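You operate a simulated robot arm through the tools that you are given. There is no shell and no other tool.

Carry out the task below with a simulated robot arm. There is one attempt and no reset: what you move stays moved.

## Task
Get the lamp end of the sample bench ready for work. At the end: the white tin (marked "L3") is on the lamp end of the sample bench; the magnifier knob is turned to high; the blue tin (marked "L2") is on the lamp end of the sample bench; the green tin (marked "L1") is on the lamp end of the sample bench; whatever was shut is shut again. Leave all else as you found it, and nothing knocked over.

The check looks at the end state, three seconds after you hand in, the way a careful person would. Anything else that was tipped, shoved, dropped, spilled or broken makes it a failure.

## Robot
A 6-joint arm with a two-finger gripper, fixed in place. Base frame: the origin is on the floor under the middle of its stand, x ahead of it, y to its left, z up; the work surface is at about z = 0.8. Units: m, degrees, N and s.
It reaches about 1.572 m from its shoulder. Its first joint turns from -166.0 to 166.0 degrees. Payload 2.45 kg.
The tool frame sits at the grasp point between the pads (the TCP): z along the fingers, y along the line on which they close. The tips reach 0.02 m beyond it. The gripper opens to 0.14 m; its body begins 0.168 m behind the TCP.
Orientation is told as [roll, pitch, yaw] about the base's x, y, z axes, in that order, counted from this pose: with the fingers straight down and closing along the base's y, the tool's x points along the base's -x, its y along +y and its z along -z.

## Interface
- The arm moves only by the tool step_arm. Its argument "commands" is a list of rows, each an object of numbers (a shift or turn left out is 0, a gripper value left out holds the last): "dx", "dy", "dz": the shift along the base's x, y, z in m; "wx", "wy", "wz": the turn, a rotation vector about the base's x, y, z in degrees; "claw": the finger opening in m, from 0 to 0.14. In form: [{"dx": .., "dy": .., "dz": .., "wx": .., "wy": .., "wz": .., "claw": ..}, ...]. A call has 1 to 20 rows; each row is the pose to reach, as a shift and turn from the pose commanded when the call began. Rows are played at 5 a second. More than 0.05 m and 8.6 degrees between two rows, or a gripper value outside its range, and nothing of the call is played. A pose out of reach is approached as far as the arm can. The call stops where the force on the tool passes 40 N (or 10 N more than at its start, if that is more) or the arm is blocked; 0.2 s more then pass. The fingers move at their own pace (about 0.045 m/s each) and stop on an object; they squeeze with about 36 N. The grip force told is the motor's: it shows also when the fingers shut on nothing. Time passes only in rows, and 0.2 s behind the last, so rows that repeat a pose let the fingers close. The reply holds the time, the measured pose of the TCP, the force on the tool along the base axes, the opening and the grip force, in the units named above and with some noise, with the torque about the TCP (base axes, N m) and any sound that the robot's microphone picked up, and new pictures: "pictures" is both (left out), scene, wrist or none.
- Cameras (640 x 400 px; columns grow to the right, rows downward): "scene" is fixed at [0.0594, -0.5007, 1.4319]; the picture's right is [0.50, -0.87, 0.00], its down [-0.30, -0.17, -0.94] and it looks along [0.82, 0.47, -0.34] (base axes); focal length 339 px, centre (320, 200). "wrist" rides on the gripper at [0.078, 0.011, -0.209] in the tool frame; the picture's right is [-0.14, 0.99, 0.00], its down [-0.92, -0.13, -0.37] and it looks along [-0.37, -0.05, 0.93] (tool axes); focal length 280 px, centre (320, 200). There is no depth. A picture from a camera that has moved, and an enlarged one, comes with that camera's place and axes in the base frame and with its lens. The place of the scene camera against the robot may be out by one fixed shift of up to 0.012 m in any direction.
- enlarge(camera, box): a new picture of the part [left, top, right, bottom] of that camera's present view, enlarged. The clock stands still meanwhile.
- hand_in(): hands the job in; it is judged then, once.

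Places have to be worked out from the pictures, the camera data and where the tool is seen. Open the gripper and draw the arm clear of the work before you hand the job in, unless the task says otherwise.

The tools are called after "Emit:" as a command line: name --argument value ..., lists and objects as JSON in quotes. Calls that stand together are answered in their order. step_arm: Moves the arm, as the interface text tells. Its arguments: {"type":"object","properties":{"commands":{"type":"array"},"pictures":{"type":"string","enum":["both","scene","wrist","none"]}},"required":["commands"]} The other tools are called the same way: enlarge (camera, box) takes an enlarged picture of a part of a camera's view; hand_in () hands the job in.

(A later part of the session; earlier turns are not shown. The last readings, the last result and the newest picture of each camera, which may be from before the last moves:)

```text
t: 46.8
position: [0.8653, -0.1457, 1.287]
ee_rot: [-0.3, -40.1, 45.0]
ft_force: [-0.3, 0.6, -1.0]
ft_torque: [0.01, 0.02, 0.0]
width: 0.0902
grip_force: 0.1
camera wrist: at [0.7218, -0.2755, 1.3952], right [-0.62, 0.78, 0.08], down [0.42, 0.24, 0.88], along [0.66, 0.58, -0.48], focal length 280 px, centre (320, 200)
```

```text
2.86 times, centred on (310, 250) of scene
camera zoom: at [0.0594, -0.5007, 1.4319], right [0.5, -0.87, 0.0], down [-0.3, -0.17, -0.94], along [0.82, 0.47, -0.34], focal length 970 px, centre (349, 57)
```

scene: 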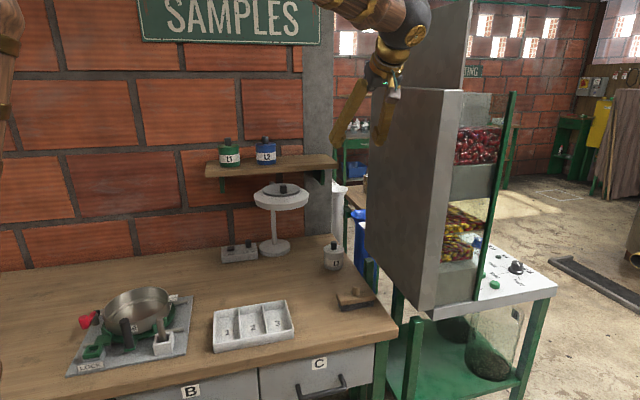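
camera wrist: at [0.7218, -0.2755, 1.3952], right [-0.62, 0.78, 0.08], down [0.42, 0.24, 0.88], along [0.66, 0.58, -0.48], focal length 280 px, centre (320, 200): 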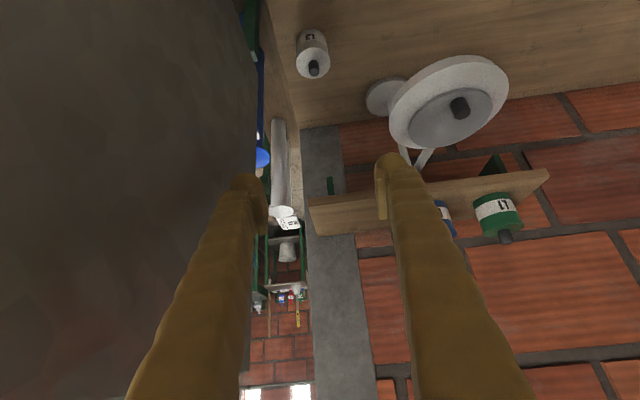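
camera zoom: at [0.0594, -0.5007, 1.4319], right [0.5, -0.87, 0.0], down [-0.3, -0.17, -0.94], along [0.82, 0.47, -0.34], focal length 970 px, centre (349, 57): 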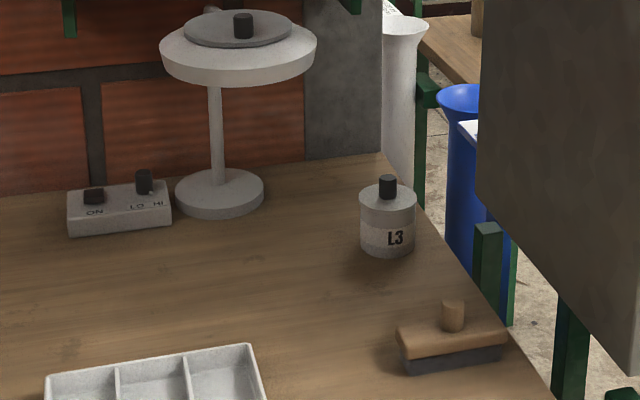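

L3 stands upright on the lamp end. Next, I move above and in front of L2 for a look, passing well above the lamp.

Emit:
step_arm --commands '[{"dx": -0.006, "dy": 0.02, "dz": 0.03}, {"dx": -0.012, "dy": 0.058, "dz": 0.055}, {"dx": -0.018, "dy": 0.1, "dz": 0.075}, {"dx": -0.024, "dy": 0.145, "dz": 0.09}, {"dx": -0.03, "dy": 0.19, "dz": 0.093}, {"dx": -0.034, "dy": 0.235, "dz": 0.093}, {"dx": -0.0366, "dy": 0.2504, "dz": 0.093}, {"dx": -0.0366, "dy": 0.2504, "dz": 0.093}]' --pictures "wrist"

Emit:
enlarge --camera "wrist" --box '[200, 80, 440, 240]'

```text
t: 48.6
position: [0.8285, 0.1044, 1.3779]
ee_rot: [-0.3, -40.1, 44.9]
ft_force: [-0.2, 0.0, 0.6]
ft_torque: [0.01, 0.01, 0.03]
width: 0.0902
grip_force: 0.0
camera wrist: at [0.6837, -0.0246, 1.488], right [-0.62, 0.78, 0.08], down [0.42, 0.24, 0.88], along [0.66, 0.58, -0.48], focal length 280 px, centre (320, 200)
```

wrist: 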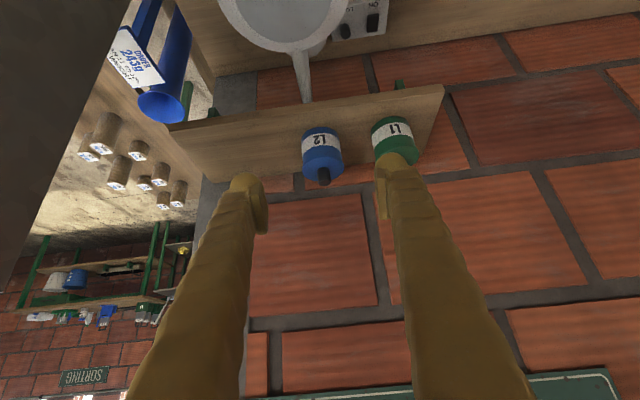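

```text
2.50 times, centred on (320, 160) of wrist
camera zoom: at [0.6837, -0.0246, 1.488], right [-0.62, 0.78, 0.08], down [0.42, 0.24, 0.88], along [0.66, 0.58, -0.48], focal length 701 px, centre (320, 300)
```

zoom: 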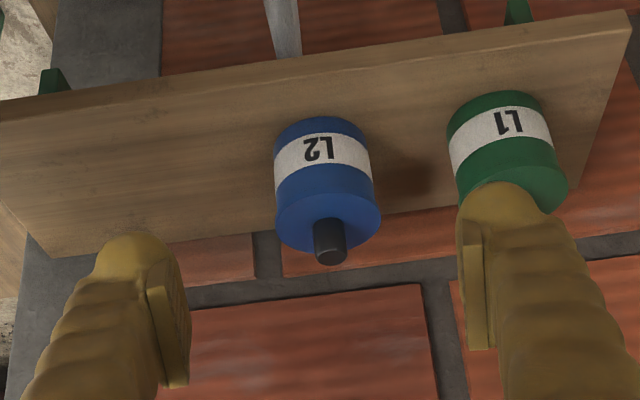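

L2 appears in nearly the same relative place as L3 did; its axis is at about along 0.515, depth 0.858. I go to the corresponding pre-grasp.

Emit:
step_arm --commands '[{"dx": 0.0223, "dy": 0.0212, "dz": -0.0288, "claw": 0.09}, {"dx": 0.0446, "dy": 0.0424, "dz": -0.0576}, {"dx": 0.0668, "dy": 0.0637, "dz": -0.0865}, {"dx": 0.0891, "dy": 0.0849, "dz": -0.1153}, {"dx": 0.0891, "dy": 0.0849, "dz": -0.1153}]' --pictures "wrist"

Emit:
enlarge --camera "wrist" --box '[200, 80, 440, 240]'

```text
t: 49.8
position: [0.9198, 0.1863, 1.2629]
ee_rot: [-0.3, -40.1, 45.0]
ft_force: [-0.6, -0.1, -0.4]
ft_torque: [-0.01, 0.0, 0.0]
width: 0.09
grip_force: 0.1
camera wrist: at [0.7749, 0.0584, 1.3718], right [-0.62, 0.78, 0.08], down [0.42, 0.24, 0.88], along [0.66, 0.58, -0.48], focal length 280 px, centre (320, 200)
```

wrist: 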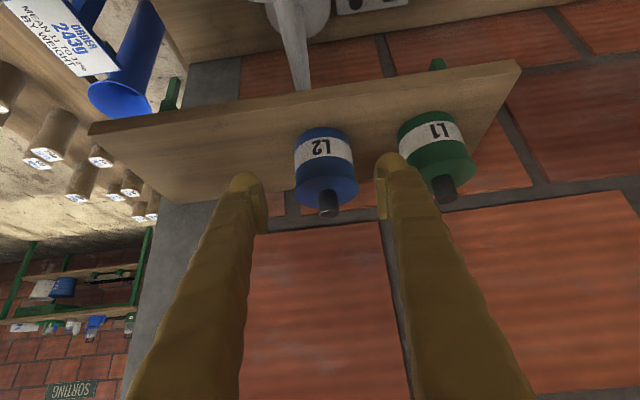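

```text
2.50 times, centred on (320, 160) of wrist
camera zoom: at [0.7749, 0.0584, 1.3718], right [-0.62, 0.78, 0.08], down [0.42, 0.24, 0.88], along [0.66, 0.58, -0.48], focal length 701 px, centre (320, 300)
```

zoom: 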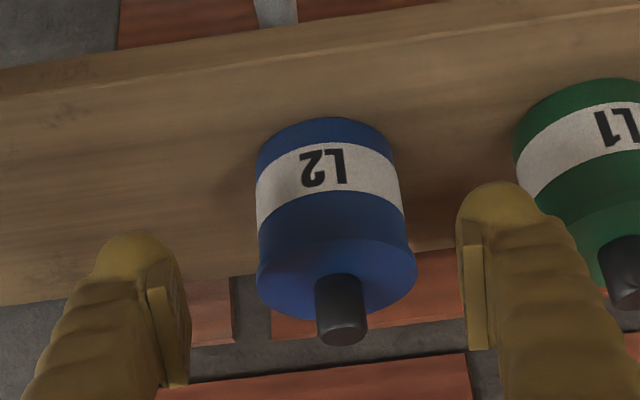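

L2 is aligned within a couple of millimetres (axis ~along 0.516). I slide in along the tool axis to the grasp point.

Emit:
step_arm --commands '[{"dx": 0.011, "dy": 0.0118, "dz": -0.0195}, {"dx": 0.022, "dy": 0.0236, "dz": -0.039}, {"dx": 0.033, "dy": 0.0352, "dz": -0.058}, {"dx": 0.0435, "dy": 0.0467, "dz": -0.077}, {"dx": 0.0435, "dy": 0.0467, "dz": -0.077}]' --pictures "wrist"

Emit:
enlarge --camera "wrist" --box '[200, 80, 440, 240]'

Emit:
enlarge --camera "scene" --box '[210, 110, 330, 190]'

```text
t: 51.0
position: [0.9616, 0.2353, 1.1862]
ee_rot: [-0.4, -40.2, 45.0]
ft_force: [-0.2, -0.6, 0.4]
ft_torque: [-0.03, -0.01, -0.01]
width: 0.0899
grip_force: 0.1
camera wrist: at [0.8168, 0.1065, 1.2952], right [-0.62, 0.78, 0.08], down [0.42, 0.24, 0.88], along [0.66, 0.58, -0.48], focal length 280 px, centre (320, 200)
```

wrist: 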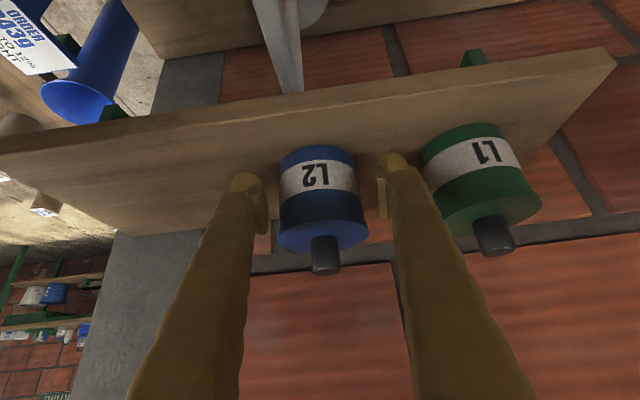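

```text
2.50 times, centred on (320, 160) of wrist
camera zoom: at [0.8168, 0.1065, 1.2952], right [-0.62, 0.78, 0.08], down [0.42, 0.24, 0.88], along [0.66, 0.58, -0.48], focal length 701 px, centre (320, 300)
```

zoom: 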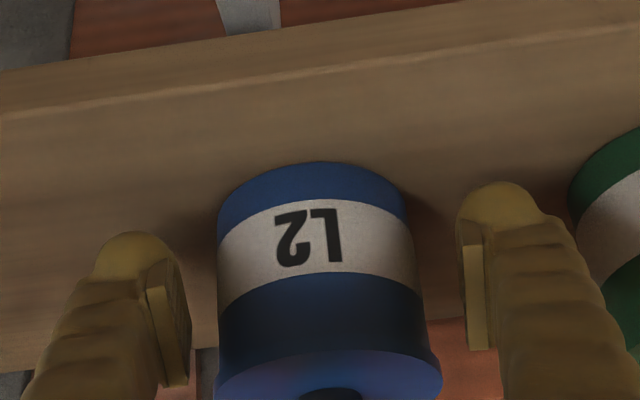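

```text
5.00 times, centred on (270, 150) of scene
camera zoom: at [0.0594, -0.5007, 1.4319], right [0.5, -0.87, 0.0], down [-0.3, -0.17, -0.94], along [0.82, 0.47, -0.34], focal length 1697 px, centre (570, 450)
```

zoom: 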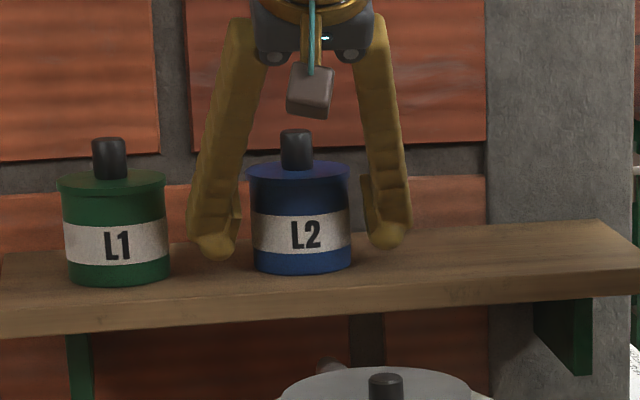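

The pose matches the L3 grasp (bottom arc and label at the same rows). I nudge 1.5 mm right and close.

Emit:
step_arm --commands '[{"dx": 0.001, "dy": -0.001}, {"dx": 0.001, "dy": -0.001, "claw": 0.0}, {"dx": 0.001, "dy": -0.001, "claw": 0.0}, {"dx": 0.001, "dy": -0.001, "claw": 0.0}, {"dx": 0.001, "dy": -0.001, "claw": 0.0}]' --pictures "wrist"

Emit:
step_arm --commands '[{"dz": 0.01, "claw": 0.0}, {"dz": 0.03, "claw": 0.0}, {"dz": 0.06, "claw": 0.0}, {"dz": 0.07, "claw": 0.0}, {"dz": 0.07, "claw": 0.0}]' --pictures "both"

Emit:
enlarge --camera "scene" --box '[210, 110, 330, 190]'

```text
t: 52.2
position: [0.9618, 0.2338, 1.1865]
ee_rot: [-0.3, -40.1, 44.9]
ft_force: [-0.6, 0.5, 1.9]
ft_torque: [0.12, 0.05, 0.01]
width: 0.0665
grip_force: 36.5
heard: snap
camera wrist: at [0.8175, 0.1058, 1.2954], right [-0.62, 0.78, 0.08], down [0.42, 0.24, 0.88], along [0.66, 0.58, -0.48], focal length 280 px, centre (320, 200)
```

wrist: 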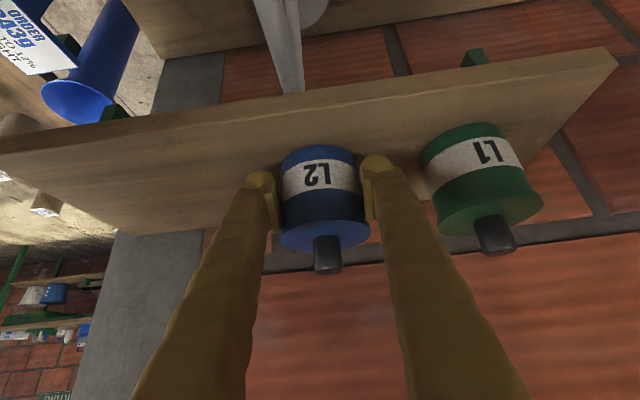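

```text
t: 53.4
position: [0.9628, 0.2356, 1.2586]
ee_rot: [-0.2, -40.1, 45.0]
ft_force: [0.5, 0.0, -2.0]
ft_torque: [-0.02, 0.06, 0.03]
width: 0.0668
grip_force: 35.8
heard: snap
camera wrist: at [0.8179, 0.1061, 1.3664], right [-0.62, 0.78, 0.08], down [0.42, 0.24, 0.88], along [0.66, 0.58, -0.48], focal length 280 px, centre (320, 200)
```

scene: 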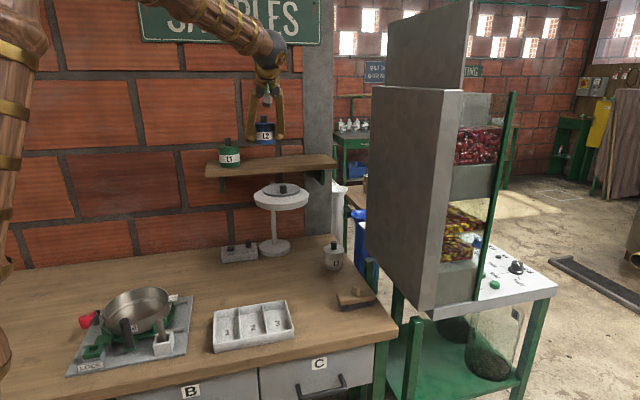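
wrist: 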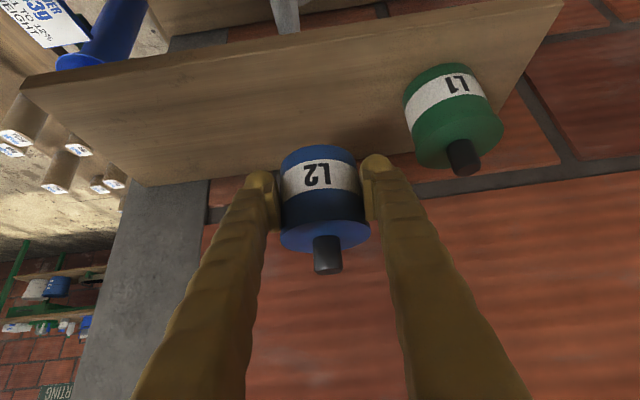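

```text
5.00 times, centred on (270, 150) of scene
camera zoom: at [0.0594, -0.5007, 1.4319], right [0.5, -0.87, 0.0], down [-0.3, -0.17, -0.94], along [0.82, 0.47, -0.34], focal length 1697 px, centre (570, 450)
```

zoom: 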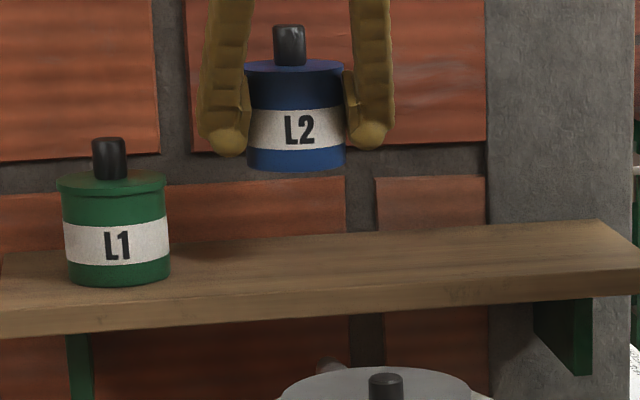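

L2 is lifted cleanly with its lid (2 N), and L1 is undisturbed. I carry it high over the lamp to above the spot in front of L3 (along 0.715, depth 0.575).

Emit:
step_arm --commands '[{"dx": -0.007, "dy": -0.046, "dz": 0.01, "claw": 0.0}, {"dx": -0.014, "dy": -0.092, "dz": 0.015}, {"dx": -0.021, "dy": -0.138, "dz": 0.015}, {"dx": -0.028, "dy": -0.184, "dz": 0.015}, {"dx": -0.035, "dy": -0.23, "dz": 0.015}, {"dx": -0.042, "dy": -0.276, "dz": 0.015}, {"dx": -0.048, "dy": -0.32, "dz": 0.01}, {"dx": -0.0506, "dy": -0.3346, "dz": 0.0}, {"dx": -0.0506, "dy": -0.3346, "dz": 0.0}]'

```text
t: 55.4
position: [0.9119, -0.1017, 1.2541]
ee_rot: [-0.3, -40.2, 44.9]
ft_force: [0.0, -0.5, -0.6]
ft_torque: [-0.06, 0.02, 0.01]
width: 0.0669
grip_force: 35.8
camera wrist: at [0.7674, -0.2298, 1.3643], right [-0.62, 0.78, 0.08], down [0.42, 0.24, 0.88], along [0.66, 0.58, -0.48], focal length 280 px, centre (320, 200)
```

scene: 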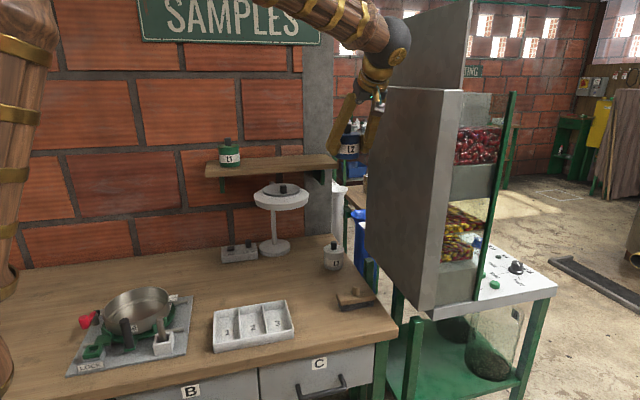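
wrist: 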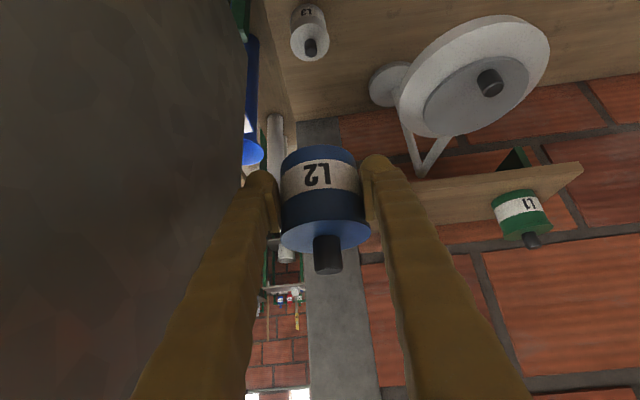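

L2 hangs upright at the right place above the bench, lamp head clear to the left. I descend to z≈0.93.

Emit:
step_arm --commands '[{"dz": -0.045}, {"dz": -0.09}, {"dz": -0.135}, {"dz": -0.18}, {"dz": -0.225}, {"dz": -0.27}, {"dz": -0.315}, {"dz": -0.325}, {"dz": -0.325}]'

Emit:
enlarge --camera "scene" --box '[260, 180, 420, 320]'

```text
t: 57.4
position: [0.9092, -0.1011, 0.9297]
ee_rot: [-0.3, -40.1, 45.0]
ft_force: [0.2, -0.6, -0.1]
ft_torque: [0.01, 0.0, -0.02]
width: 0.0667
grip_force: 35.5
camera wrist: at [0.7655, -0.229, 1.0385], right [-0.62, 0.78, 0.08], down [0.42, 0.24, 0.88], along [0.66, 0.58, -0.48], focal length 280 px, centre (320, 200)
```

scene: 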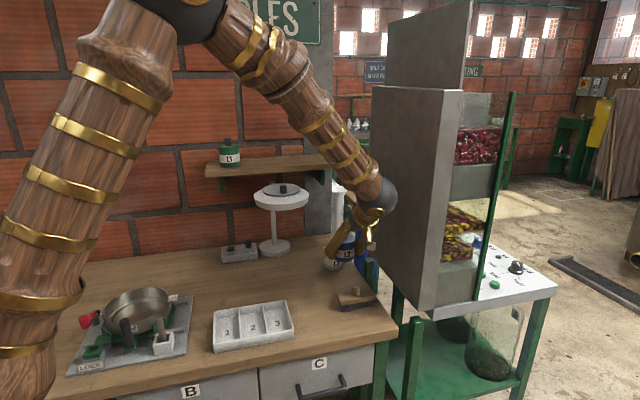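
wrist: 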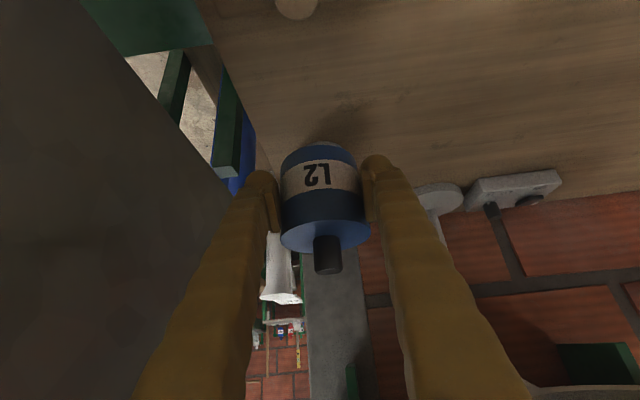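

```text
2.86 times, centred on (340, 250) of scene
camera zoom: at [0.0594, -0.5007, 1.4319], right [0.5, -0.87, 0.0], down [-0.3, -0.17, -0.94], along [0.82, 0.47, -0.34], focal length 970 px, centre (263, 57)
```

zoom: 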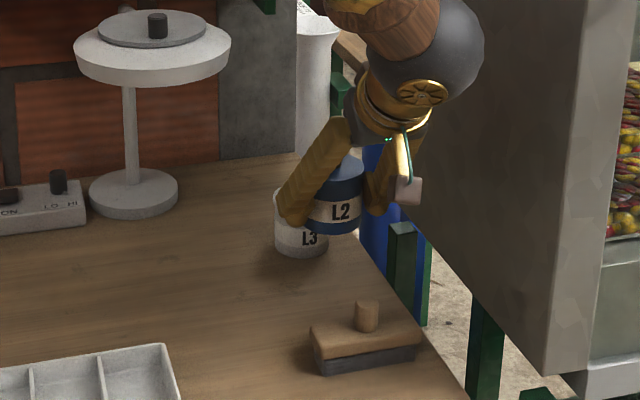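

L2 is about 10 cm above the bench with L3 behind it and the brush in front, both clear. I continue down to just above contact.

Emit:
step_arm --commands '[{"dz": -0.03}, {"dz": -0.06}, {"dz": -0.08}, {"dz": -0.087}, {"dz": -0.09}, {"dz": -0.09}]'

Emit:
enlarge --camera "scene" --box '[290, 200, 390, 310]'

```text
t: 58.8
position: [0.912, -0.1003, 0.8415]
ee_rot: [-0.3, -40.0, 45.0]
ft_force: [-0.7, -0.5, -0.4]
ft_torque: [-0.02, 0.01, -0.01]
width: 0.067
grip_force: 36.3
camera wrist: at [0.7667, -0.2287, 0.9502], right [-0.62, 0.78, 0.08], down [0.42, 0.24, 0.88], along [0.66, 0.58, -0.48], focal length 280 px, centre (320, 200)
```

scene: 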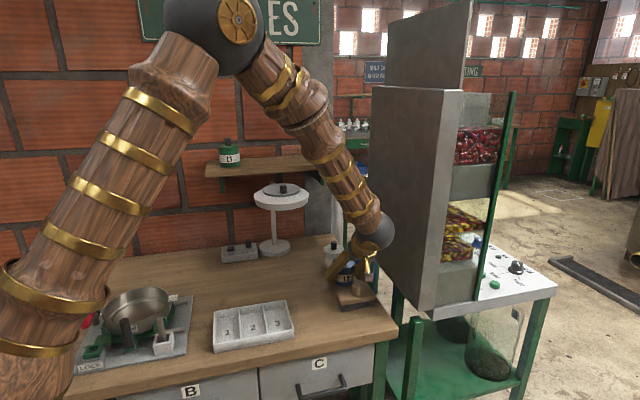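
wrist: 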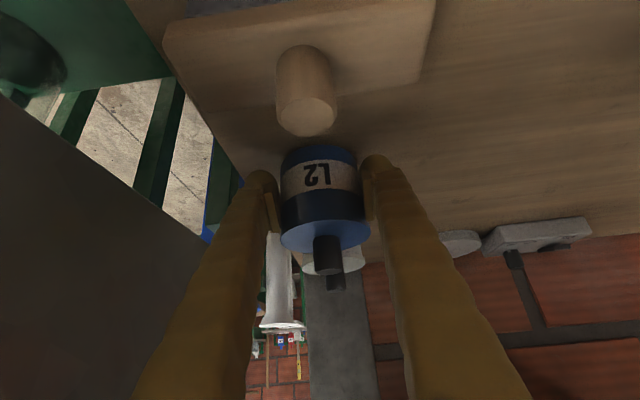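

```text
3.64 times, centred on (340, 255) of scene
camera zoom: at [0.0594, -0.5007, 1.4319], right [0.5, -0.87, 0.0], down [-0.3, -0.17, -0.94], along [0.82, 0.47, -0.34], focal length 1234 px, centre (247, 0)
```

zoom: 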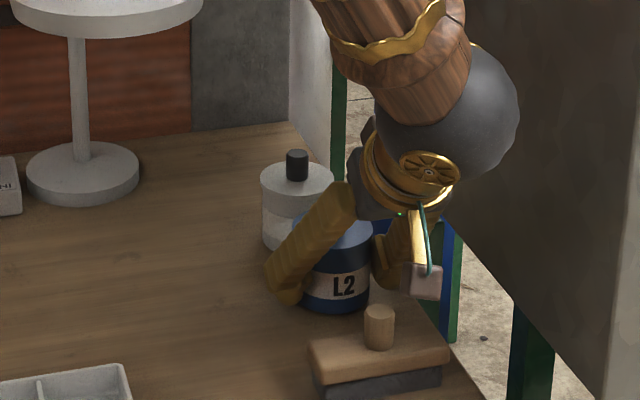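

The tin clears the brush by ~5 cm and L3 by ~4 cm. I lower the last millimetres until contact.

Emit:
step_arm --commands '[{"dz": -0.003}, {"dz": -0.006}, {"dz": -0.006}]' --pictures "none"

```text
t: 59.6
position: [0.9106, -0.0988, 0.8359]
ee_rot: [-0.4, -40.1, 45.0]
ft_force: [-1.6, -1.2, 4.4]
ft_torque: [0.08, 0.14, 0.05]
width: 0.0668
grip_force: 36.1
```

Contact is just starting (+4.4 N). I go 0.7 mm more, then open and ease up.

Emit:
step_arm --commands '[{"dz": -0.0007, "claw": 0.0}, {"dz": -0.0004, "claw": 0.0}, {"dz": -0.0004, "claw": 0.07}, {"dz": -0.0002, "claw": 0.09}, {"dz": 0.0, "claw": 0.09}, {"dz": 0.0, "claw": 0.09}]' --pictures "wrist"

Emit:
enlarge --camera "scene" --box '[290, 200, 390, 310]'

```text
t: 61.0
position: [0.9114, -0.0997, 0.8354]
ee_rot: [-0.2, -40.1, 44.9]
ft_force: [-0.1, 0.0, 0.0]
ft_torque: [-0.02, 0.02, 0.01]
width: 0.0901
grip_force: 0.0
camera wrist: at [0.7668, -0.2285, 0.9445], right [-0.62, 0.78, 0.08], down [0.42, 0.24, 0.88], along [0.66, 0.58, -0.48], focal length 280 px, centre (320, 200)
```

wrist: 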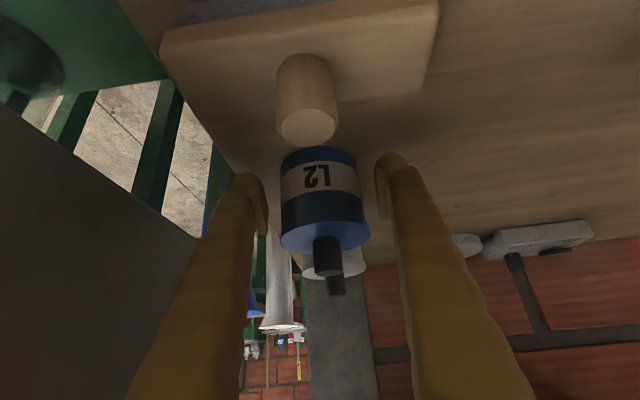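

```text
3.64 times, centred on (340, 255) of scene
camera zoom: at [0.0594, -0.5007, 1.4319], right [0.5, -0.87, 0.0], down [-0.3, -0.17, -0.94], along [0.82, 0.47, -0.34], focal length 1234 px, centre (247, 0)
```

zoom: 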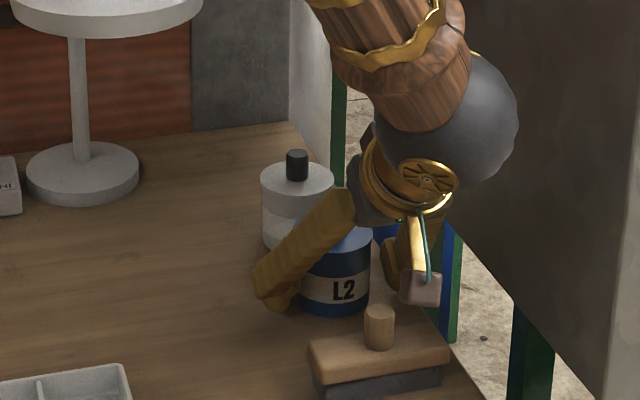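

Released with zero load. I back out along the tool axis over the brush, then rise.

Emit:
step_arm --commands '[{"dx": -0.018, "dy": -0.018, "dz": 0.0306}, {"dx": -0.036, "dy": -0.036, "dz": 0.0613}, {"dx": -0.0545, "dy": -0.0545, "dz": 0.092}, {"dx": -0.065, "dy": -0.065, "dz": 0.13}, {"dx": -0.07, "dy": -0.07, "dz": 0.175}, {"dx": -0.07, "dy": -0.07, "dz": 0.22}, {"dx": -0.07, "dy": -0.07, "dz": 0.265}, {"dx": -0.07, "dy": -0.07, "dz": 0.31}, {"dx": -0.07, "dy": -0.07, "dz": 0.355}, {"dx": -0.07, "dy": -0.07, "dz": 0.4}, {"dx": -0.07, "dy": -0.07, "dz": 0.445}, {"dx": -0.07, "dy": -0.07, "dz": 0.49}, {"dx": -0.07, "dy": -0.07, "dz": 0.53}, {"dx": -0.07, "dy": -0.07, "dz": 0.53}]'

Emit:
enlarge --camera "scene" --box '[220, 180, 400, 320]'

```text
t: 64.0
position: [0.8439, -0.1704, 1.3672]
ee_rot: [-0.3, -40.2, 45.0]
ft_force: [0.1, -0.4, -0.1]
ft_torque: [0.03, 0.01, 0.03]
width: 0.0901
grip_force: 0.0
camera wrist: at [0.6987, -0.2986, 1.4765], right [-0.62, 0.78, 0.08], down [0.42, 0.24, 0.88], along [0.66, 0.58, -0.48], focal length 280 px, centre (320, 200)
```

scene: 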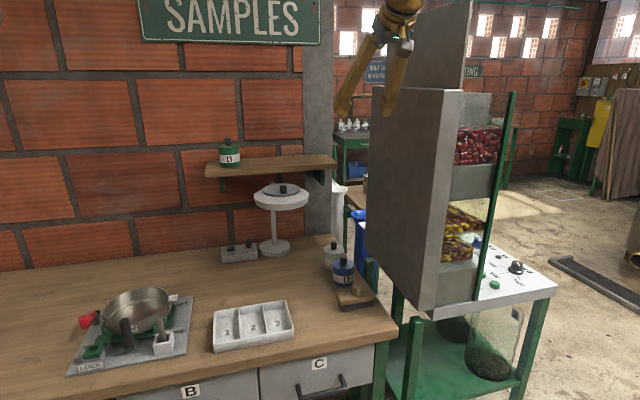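
wrist: 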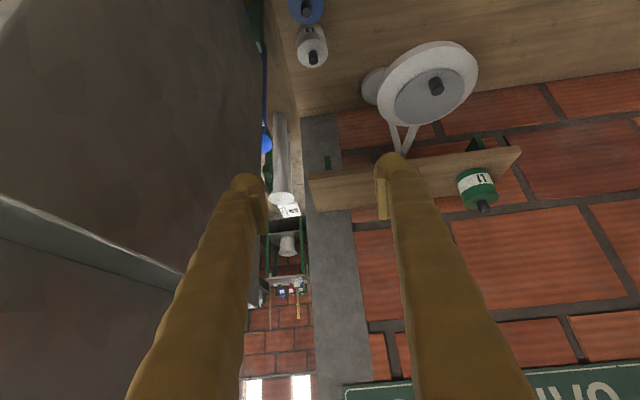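

```text
2.86 times, centred on (310, 250) of scene
camera zoom: at [0.0594, -0.5007, 1.4319], right [0.5, -0.87, 0.0], down [-0.3, -0.17, -0.94], along [0.82, 0.47, -0.34], focal length 970 px, centre (349, 57)
```

zoom: 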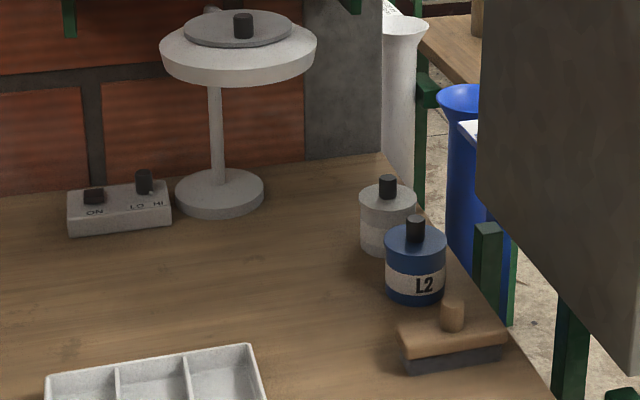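

Both tins stand upright. Now I move to the viewing spot in front of L1 (expected along ≈0.392).

Emit:
step_arm --commands '[{"dx": -0.0125, "dy": 0.045, "dz": 0.001}, {"dx": -0.025, "dy": 0.09, "dz": 0.003}, {"dx": -0.0375, "dy": 0.135, "dz": 0.005}, {"dx": -0.05, "dy": 0.18, "dz": 0.007}, {"dx": -0.0625, "dy": 0.225, "dz": 0.009}, {"dx": -0.075, "dy": 0.27, "dz": 0.01}, {"dx": -0.0875, "dy": 0.315, "dz": 0.01}, {"dx": -0.1, "dy": 0.36, "dz": 0.01}, {"dx": -0.1, "dy": 0.36, "dz": 0.01}]' --pictures "wrist"

Emit:
enlarge --camera "wrist" --box '[200, 80, 440, 240]'

```text
t: 66.0
position: [0.7407, 0.1924, 1.3758]
ee_rot: [-0.3, -40.0, 45.0]
ft_force: [-0.4, -0.4, -0.8]
ft_torque: [-0.02, 0.0, 0.04]
width: 0.0899
grip_force: 0.0
camera wrist: at [0.5956, 0.0637, 1.4847], right [-0.62, 0.78, 0.08], down [0.42, 0.24, 0.88], along [0.66, 0.58, -0.48], focal length 280 px, centre (320, 200)
```

wrist: 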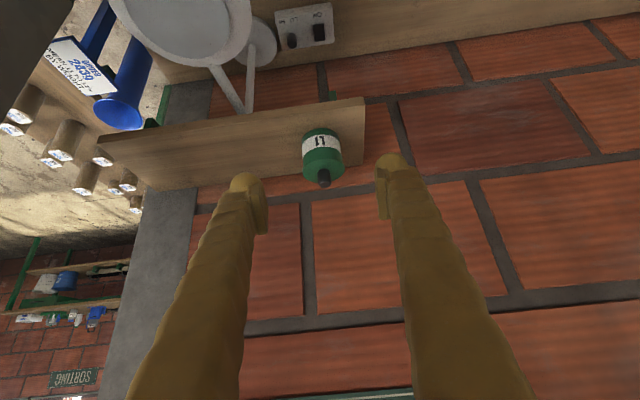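

```text
2.50 times, centred on (320, 160) of wrist
camera zoom: at [0.5956, 0.0637, 1.4847], right [-0.62, 0.78, 0.08], down [0.42, 0.24, 0.88], along [0.66, 0.58, -0.48], focal length 701 px, centre (320, 300)
```

zoom: 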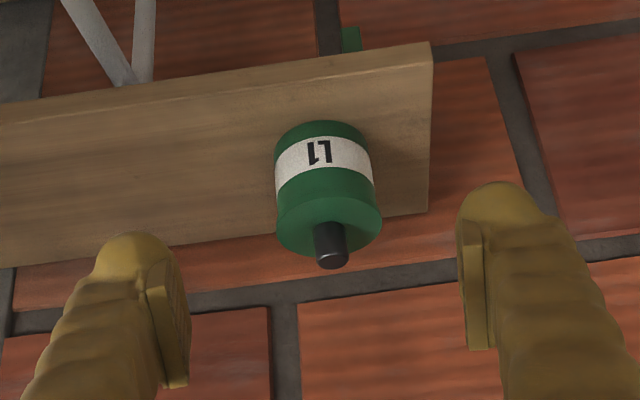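

L1 appears at the equivalent spot (axis along ≈0.3905). I move to its pre-grasp.

Emit:
step_arm --commands '[{"dx": 0.0221, "dy": 0.0209, "dz": -0.0281, "claw": 0.09}, {"dx": 0.0442, "dy": 0.0418, "dz": -0.0563}, {"dx": 0.0664, "dy": 0.0628, "dz": -0.0845}, {"dx": 0.0885, "dy": 0.0837, "dz": -0.1126}, {"dx": 0.0885, "dy": 0.0837, "dz": -0.1126}]' --pictures "wrist"

Emit:
enlarge --camera "wrist" --box '[200, 80, 440, 240]'

```text
t: 67.2
position: [0.8269, 0.2737, 1.263]
ee_rot: [-0.3, -40.1, 45.0]
ft_force: [0.0, 0.1, 0.5]
ft_torque: [-0.02, 0.0, 0.02]
width: 0.0896
grip_force: 0.2
camera wrist: at [0.6831, 0.1445, 1.3728], right [-0.62, 0.78, 0.08], down [0.42, 0.24, 0.88], along [0.66, 0.58, -0.48], focal length 280 px, centre (320, 200)
```

wrist: 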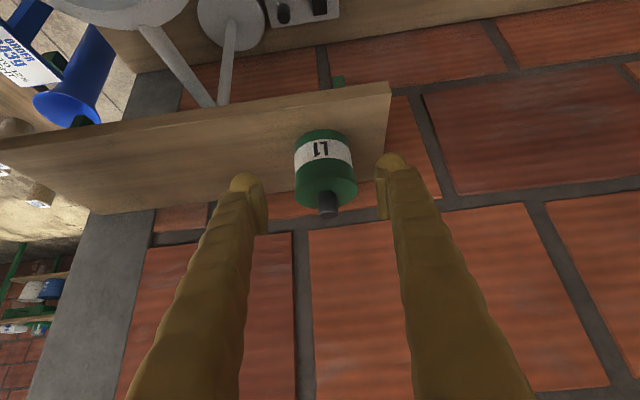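

```text
2.50 times, centred on (320, 160) of wrist
camera zoom: at [0.6831, 0.1445, 1.3728], right [-0.62, 0.78, 0.08], down [0.42, 0.24, 0.88], along [0.66, 0.58, -0.48], focal length 701 px, centre (320, 300)
```

zoom: 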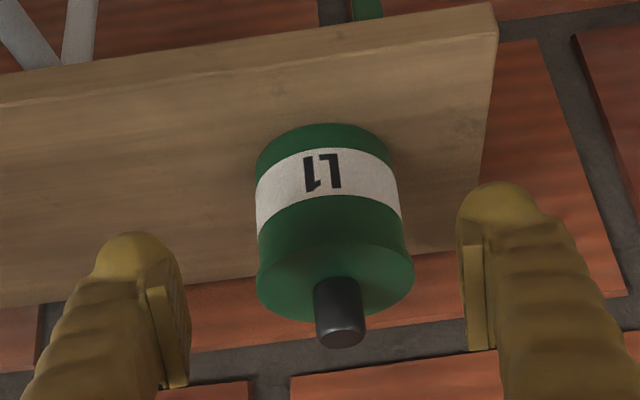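

Alignment is within 3 mm; target axis along ≈0.389. I slide in to grasp.

Emit:
step_arm --commands '[{"dx": 0.0115, "dy": 0.0125, "dz": -0.0193}, {"dx": 0.023, "dy": 0.025, "dz": -0.0386}, {"dx": 0.0345, "dy": 0.0375, "dz": -0.0578}, {"dx": 0.0458, "dy": 0.0499, "dz": -0.077}, {"dx": 0.0458, "dy": 0.0499, "dz": -0.077}]' --pictures "wrist"

Emit:
enlarge --camera "wrist" --box '[200, 80, 440, 240]'

Emit:
enlarge --camera "scene" --box '[180, 110, 300, 190]'

```text
t: 68.4
position: [0.8744, 0.3244, 1.1864]
ee_rot: [-0.2, -40.1, 45.0]
ft_force: [0.3, 0.4, 0.2]
ft_torque: [0.01, 0.01, 0.0]
width: 0.0902
grip_force: 0.1
camera wrist: at [0.7305, 0.1958, 1.2949], right [-0.62, 0.78, 0.08], down [0.42, 0.24, 0.88], along [0.66, 0.58, -0.48], focal length 280 px, centre (320, 200)
```

wrist: 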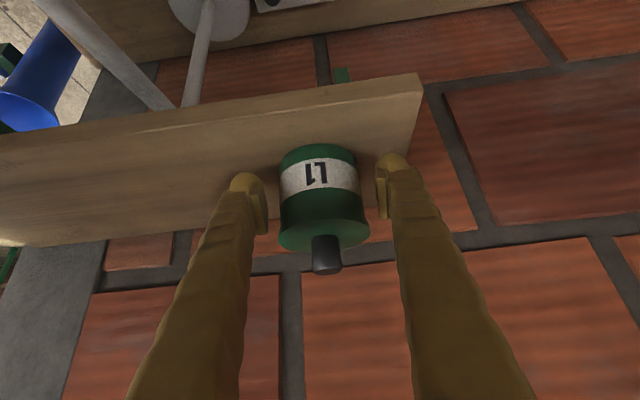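

```text
2.50 times, centred on (320, 160) of wrist
camera zoom: at [0.7305, 0.1958, 1.2949], right [-0.62, 0.78, 0.08], down [0.42, 0.24, 0.88], along [0.66, 0.58, -0.48], focal length 701 px, centre (320, 300)
```

zoom: 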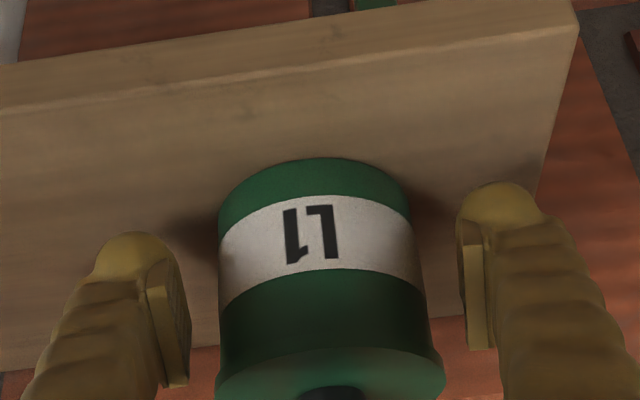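

```text
5.00 times, centred on (240, 150) of scene
camera zoom: at [0.0594, -0.5007, 1.4319], right [0.5, -0.87, 0.0], down [-0.3, -0.17, -0.94], along [0.82, 0.47, -0.34], focal length 1697 px, centre (720, 450)
```

zoom: 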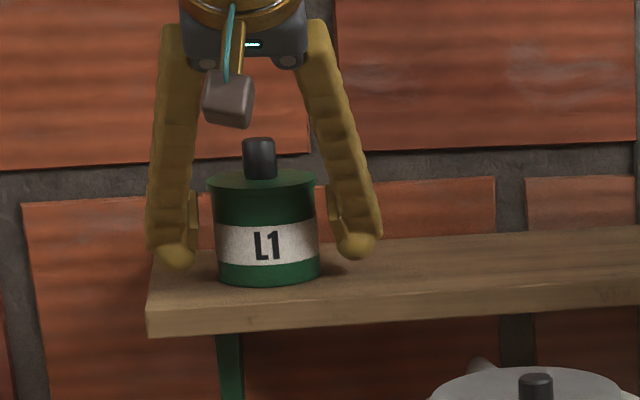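

Good match again. I nudge 1 mm right, close on L1, then lift.

Emit:
step_arm --commands '[{"dx": 0.001, "dy": -0.0005}, {"dx": 0.001, "dy": -0.0005, "claw": 0.0}, {"dx": 0.001, "dy": -0.0005, "claw": 0.0}, {"dx": 0.001, "dy": -0.0005, "claw": 0.0}, {"dx": 0.001, "dy": -0.0005, "claw": 0.0}]' --pictures "wrist"

Emit:
step_arm --commands '[{"dz": 0.01, "claw": 0.0}, {"dz": 0.03, "claw": 0.0}, {"dz": 0.06, "claw": 0.0}, {"dz": 0.08, "claw": 0.0}, {"dz": 0.08, "claw": 0.0}]' --pictures "both"

Emit:
enlarge --camera "scene" --box '[180, 100, 340, 200]'

```text
t: 69.6
position: [0.8763, 0.3236, 1.1848]
ee_rot: [-0.2, -40.0, 45.0]
ft_force: [0.2, 1.1, 1.4]
ft_torque: [0.13, 0.06, 0.02]
width: 0.0677
grip_force: 35.9
camera wrist: at [0.7316, 0.1948, 1.295], right [-0.62, 0.78, 0.08], down [0.42, 0.24, 0.88], along [0.66, 0.58, -0.48], focal length 280 px, centre (320, 200)
```

wrist: 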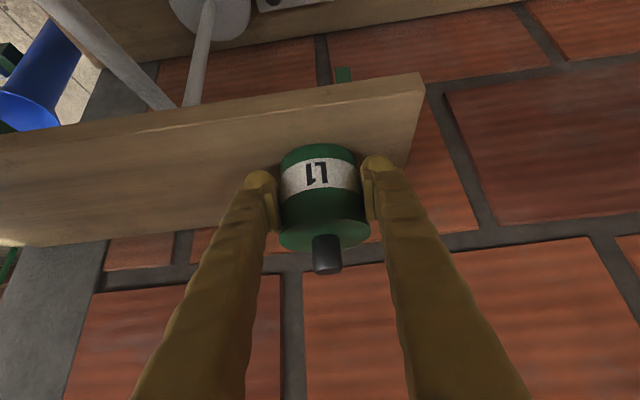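

```text
t: 70.8
position: [0.8761, 0.3238, 1.2671]
ee_rot: [-0.2, -40.1, 44.9]
ft_force: [0.5, -0.3, -1.5]
ft_torque: [-0.01, 0.09, -0.01]
width: 0.0675
grip_force: 36.0
heard: snap
camera wrist: at [0.7309, 0.1944, 1.377], right [-0.62, 0.78, 0.08], down [0.42, 0.24, 0.88], along [0.66, 0.58, -0.48], focal length 280 px, centre (320, 200)
```

scene: 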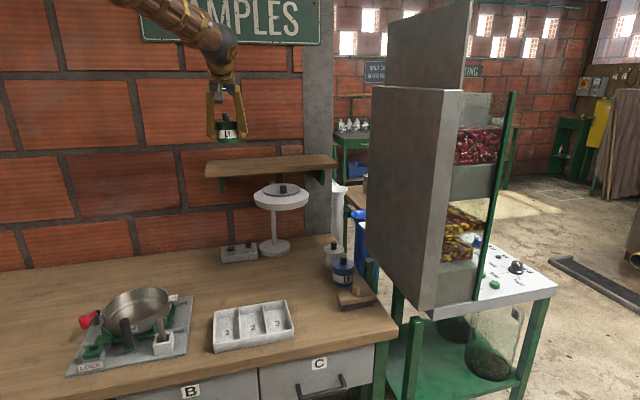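
wrist: 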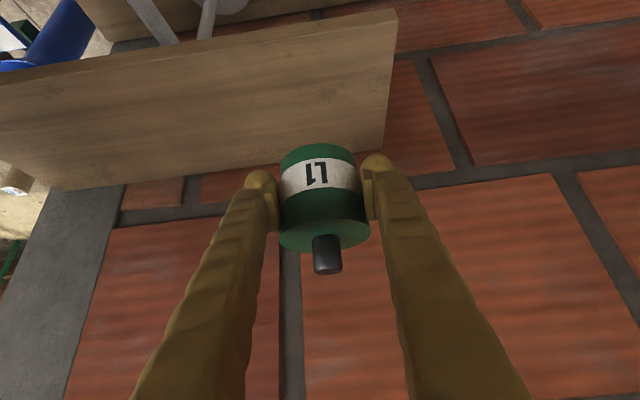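

```text
4.00 times, centred on (260, 150) of scene
camera zoom: at [0.0594, -0.5007, 1.4319], right [0.5, -0.87, 0.0], down [-0.3, -0.17, -0.94], along [0.82, 0.47, -0.34], focal length 1358 px, centre (560, 400)
```

zoom: 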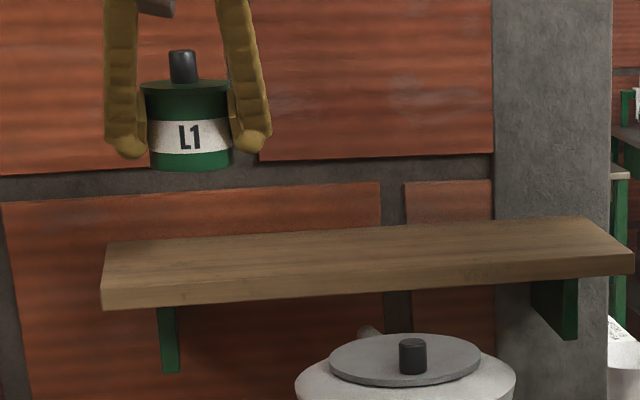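

L1 is lifted cleanly; the ambient "snap" has no visible effect. I carry it high over the lamp to in front of it (along 0.595, depth 0.46).

Emit:
step_arm --commands '[{"dx": -0.013, "dy": -0.042, "dz": 0.01, "claw": 0.0}, {"dx": -0.026, "dy": -0.084, "dz": 0.015}, {"dx": -0.039, "dy": -0.126, "dz": 0.015}, {"dx": -0.052, "dy": -0.168, "dz": 0.015}, {"dx": -0.065, "dy": -0.21, "dz": 0.015}, {"dx": -0.078, "dy": -0.252, "dz": 0.015}, {"dx": -0.091, "dy": -0.294, "dz": 0.015}, {"dx": -0.104, "dy": -0.336, "dz": 0.015}, {"dx": -0.117, "dy": -0.378, "dz": 0.01}, {"dx": -0.1301, "dy": -0.4193, "dz": 0.0}, {"dx": -0.1301, "dy": -0.4193, "dz": 0.0}]'

```text
t: 73.2
position: [0.7458, -0.0958, 1.2634]
ee_rot: [-0.3, -40.0, 45.0]
ft_force: [1.1, 0.3, -0.9]
ft_torque: [-0.02, -0.02, -0.01]
width: 0.0674
grip_force: 36.5
camera wrist: at [0.6017, -0.2247, 1.3736], right [-0.62, 0.78, 0.08], down [0.42, 0.24, 0.88], along [0.66, 0.58, -0.48], focal length 280 px, centre (320, 200)
```

scene: 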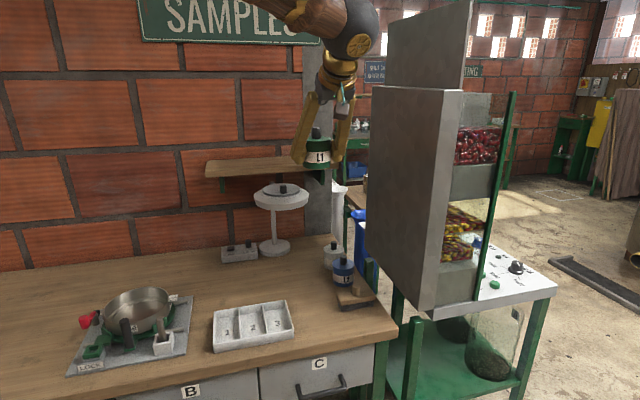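
wrist: 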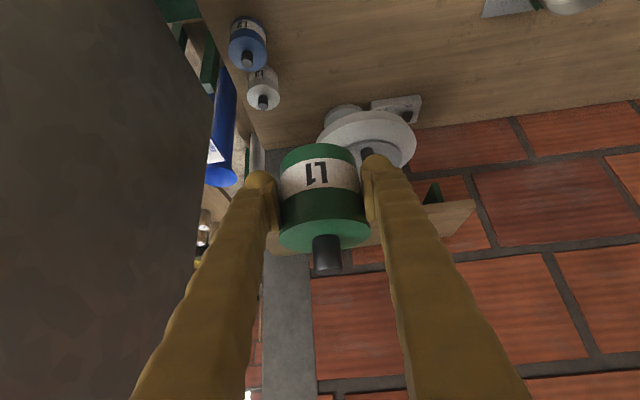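

L1 is in front of the lamp head with ~5 cm to spare; I shift 2 cm further forward for margin and descend to z≈1.0.

Emit:
step_arm --commands '[{"dx": -0.007, "dy": -0.007, "dz": -0.04}, {"dx": -0.014, "dy": -0.014, "dz": -0.085}, {"dx": -0.014, "dy": -0.014, "dz": -0.13}, {"dx": -0.014, "dy": -0.014, "dz": -0.175}, {"dx": -0.014, "dy": -0.014, "dz": -0.22}, {"dx": -0.014, "dy": -0.014, "dz": -0.265}, {"dx": -0.014, "dy": -0.014, "dz": -0.265}]'

Emit:
enlarge --camera "scene" --box '[200, 170, 400, 340]'

```text
t: 74.8
position: [0.7339, -0.1128, 0.9995]
ee_rot: [-0.2, -40.0, 45.0]
ft_force: [-1.2, 0.5, -2.1]
ft_torque: [-0.01, 0.03, 0.01]
width: 0.0675
grip_force: 36.0
camera wrist: at [0.589, -0.2416, 1.1096], right [-0.62, 0.78, 0.08], down [0.42, 0.24, 0.88], along [0.66, 0.58, -0.48], focal length 280 px, centre (320, 200)
```

scene: 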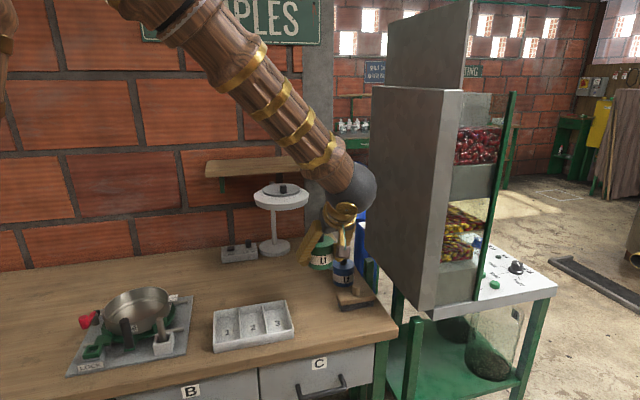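
wrist: 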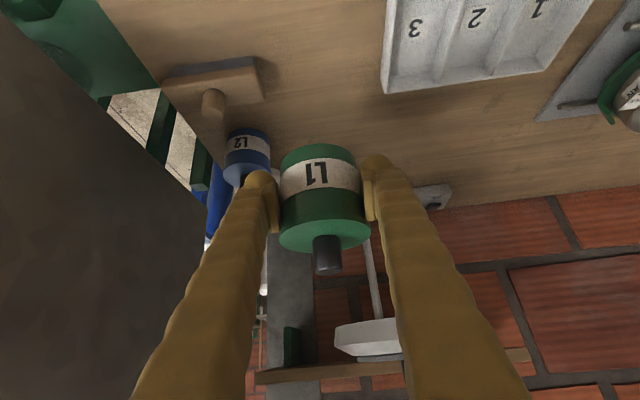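

```text
2.35 times, centred on (300, 255) of scene
camera zoom: at [0.0594, -0.5007, 1.4319], right [0.5, -0.87, 0.0], down [-0.3, -0.17, -0.94], along [0.82, 0.47, -0.34], focal length 799 px, centre (367, 71)
```

zoom: 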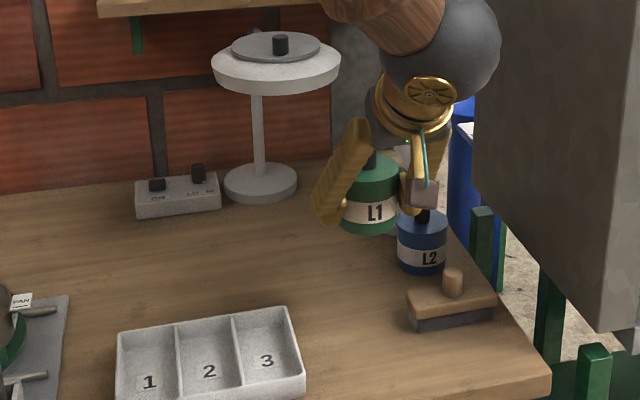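

Well clear of tray, brush and lamp. I descend to z≈0.885 and then slide toward the wall under the lamp height, to depth 0.60.

Emit:
step_arm --commands '[{"dz": -0.04}, {"dz": -0.08}, {"dz": -0.115}, {"dx": 0.025, "dy": 0.025, "dz": -0.115}, {"dx": 0.055, "dy": 0.055, "dz": -0.115}, {"dx": 0.085, "dy": 0.085, "dz": -0.115}, {"dx": 0.111, "dy": 0.1135, "dz": -0.115}, {"dx": 0.111, "dy": 0.1135, "dz": -0.115}]'

Emit:
enlarge --camera "scene" --box '[200, 170, 400, 340]'

Emit:
enlarge --camera "wrist" --box '[160, 40, 480, 240]'

```text
t: 76.6
position: [0.8427, 0.0056, 0.8869]
ee_rot: [-0.3, -40.1, 45.0]
ft_force: [0.2, 0.3, -1.7]
ft_torque: [-0.03, -0.01, 0.0]
width: 0.0673
grip_force: 36.2
camera wrist: at [0.6987, -0.1237, 0.995], right [-0.62, 0.78, 0.08], down [0.42, 0.24, 0.88], along [0.66, 0.58, -0.48], focal length 280 px, centre (320, 200)
```

scene: 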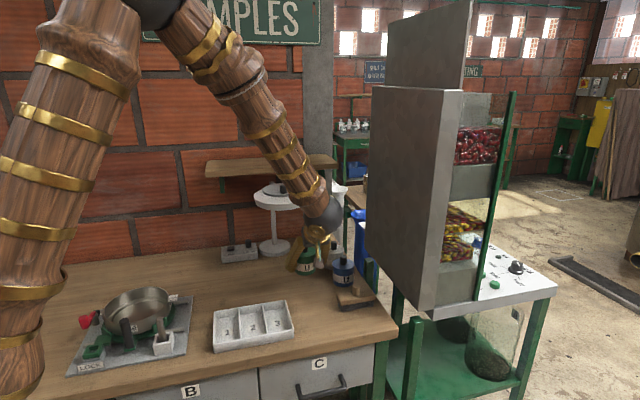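
wrist: 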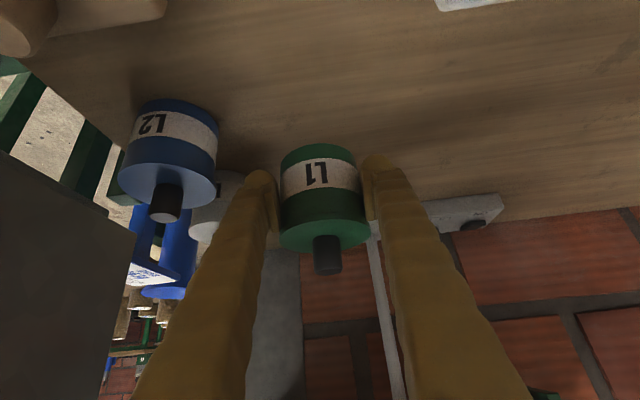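

```text
2.35 times, centred on (300, 255) of scene
camera zoom: at [0.0594, -0.5007, 1.4319], right [0.5, -0.87, 0.0], down [-0.3, -0.17, -0.94], along [0.82, 0.47, -0.34], focal length 799 px, centre (367, 71)
```

zoom: 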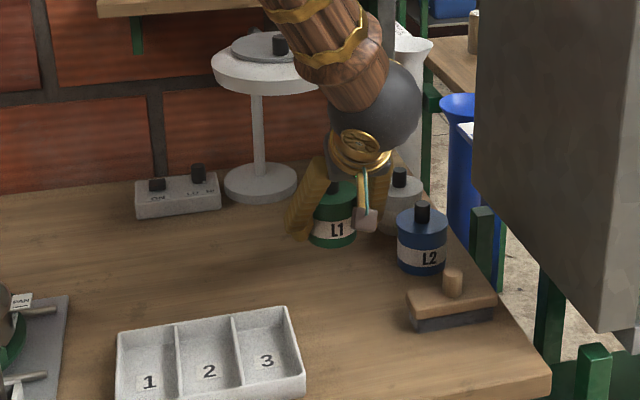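

```text
2.00 times, centred on (320, 140) of wrist
camera zoom: at [0.6987, -0.1237, 0.995], right [-0.62, 0.78, 0.08], down [0.42, 0.24, 0.88], along [0.66, 0.58, -0.48], focal length 561 px, centre (320, 320)
```

zoom: 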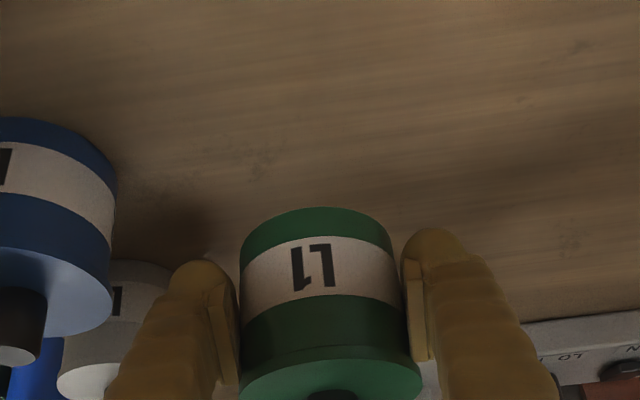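

L1 is over its spot (along 0.593, depth 0.60), clear of L2 and of the lamp. I lower to just above contact.

Emit:
step_arm --commands '[{"dz": -0.02}, {"dz": -0.036}, {"dz": -0.043}, {"dz": -0.046}, {"dz": -0.049}, {"dz": -0.049}]' --pictures "none"

```text
t: 78.0
position: [0.844, 0.0032, 0.837]
ee_rot: [-0.3, -40.0, 45.0]
ft_force: [0.8, -0.4, -2.2]
ft_torque: [-0.02, -0.01, 0.02]
width: 0.0674
grip_force: 35.6
```

No contact yet (-2.2 N, just the weight). I keep lowering in 1 mm steps.

Emit:
step_arm --commands '[{"dz": -0.001}, {"dz": -0.002}, {"dz": -0.003}, {"dz": -0.003}]' --pictures "none"

```text
t: 79.0
position: [0.8439, 0.0047, 0.8342]
ee_rot: [-0.3, -40.3, 45.0]
ft_force: [-4.9, -1.1, 29.8]
ft_torque: [0.38, -0.3, 0.04]
width: 0.0668
grip_force: 36.7
```

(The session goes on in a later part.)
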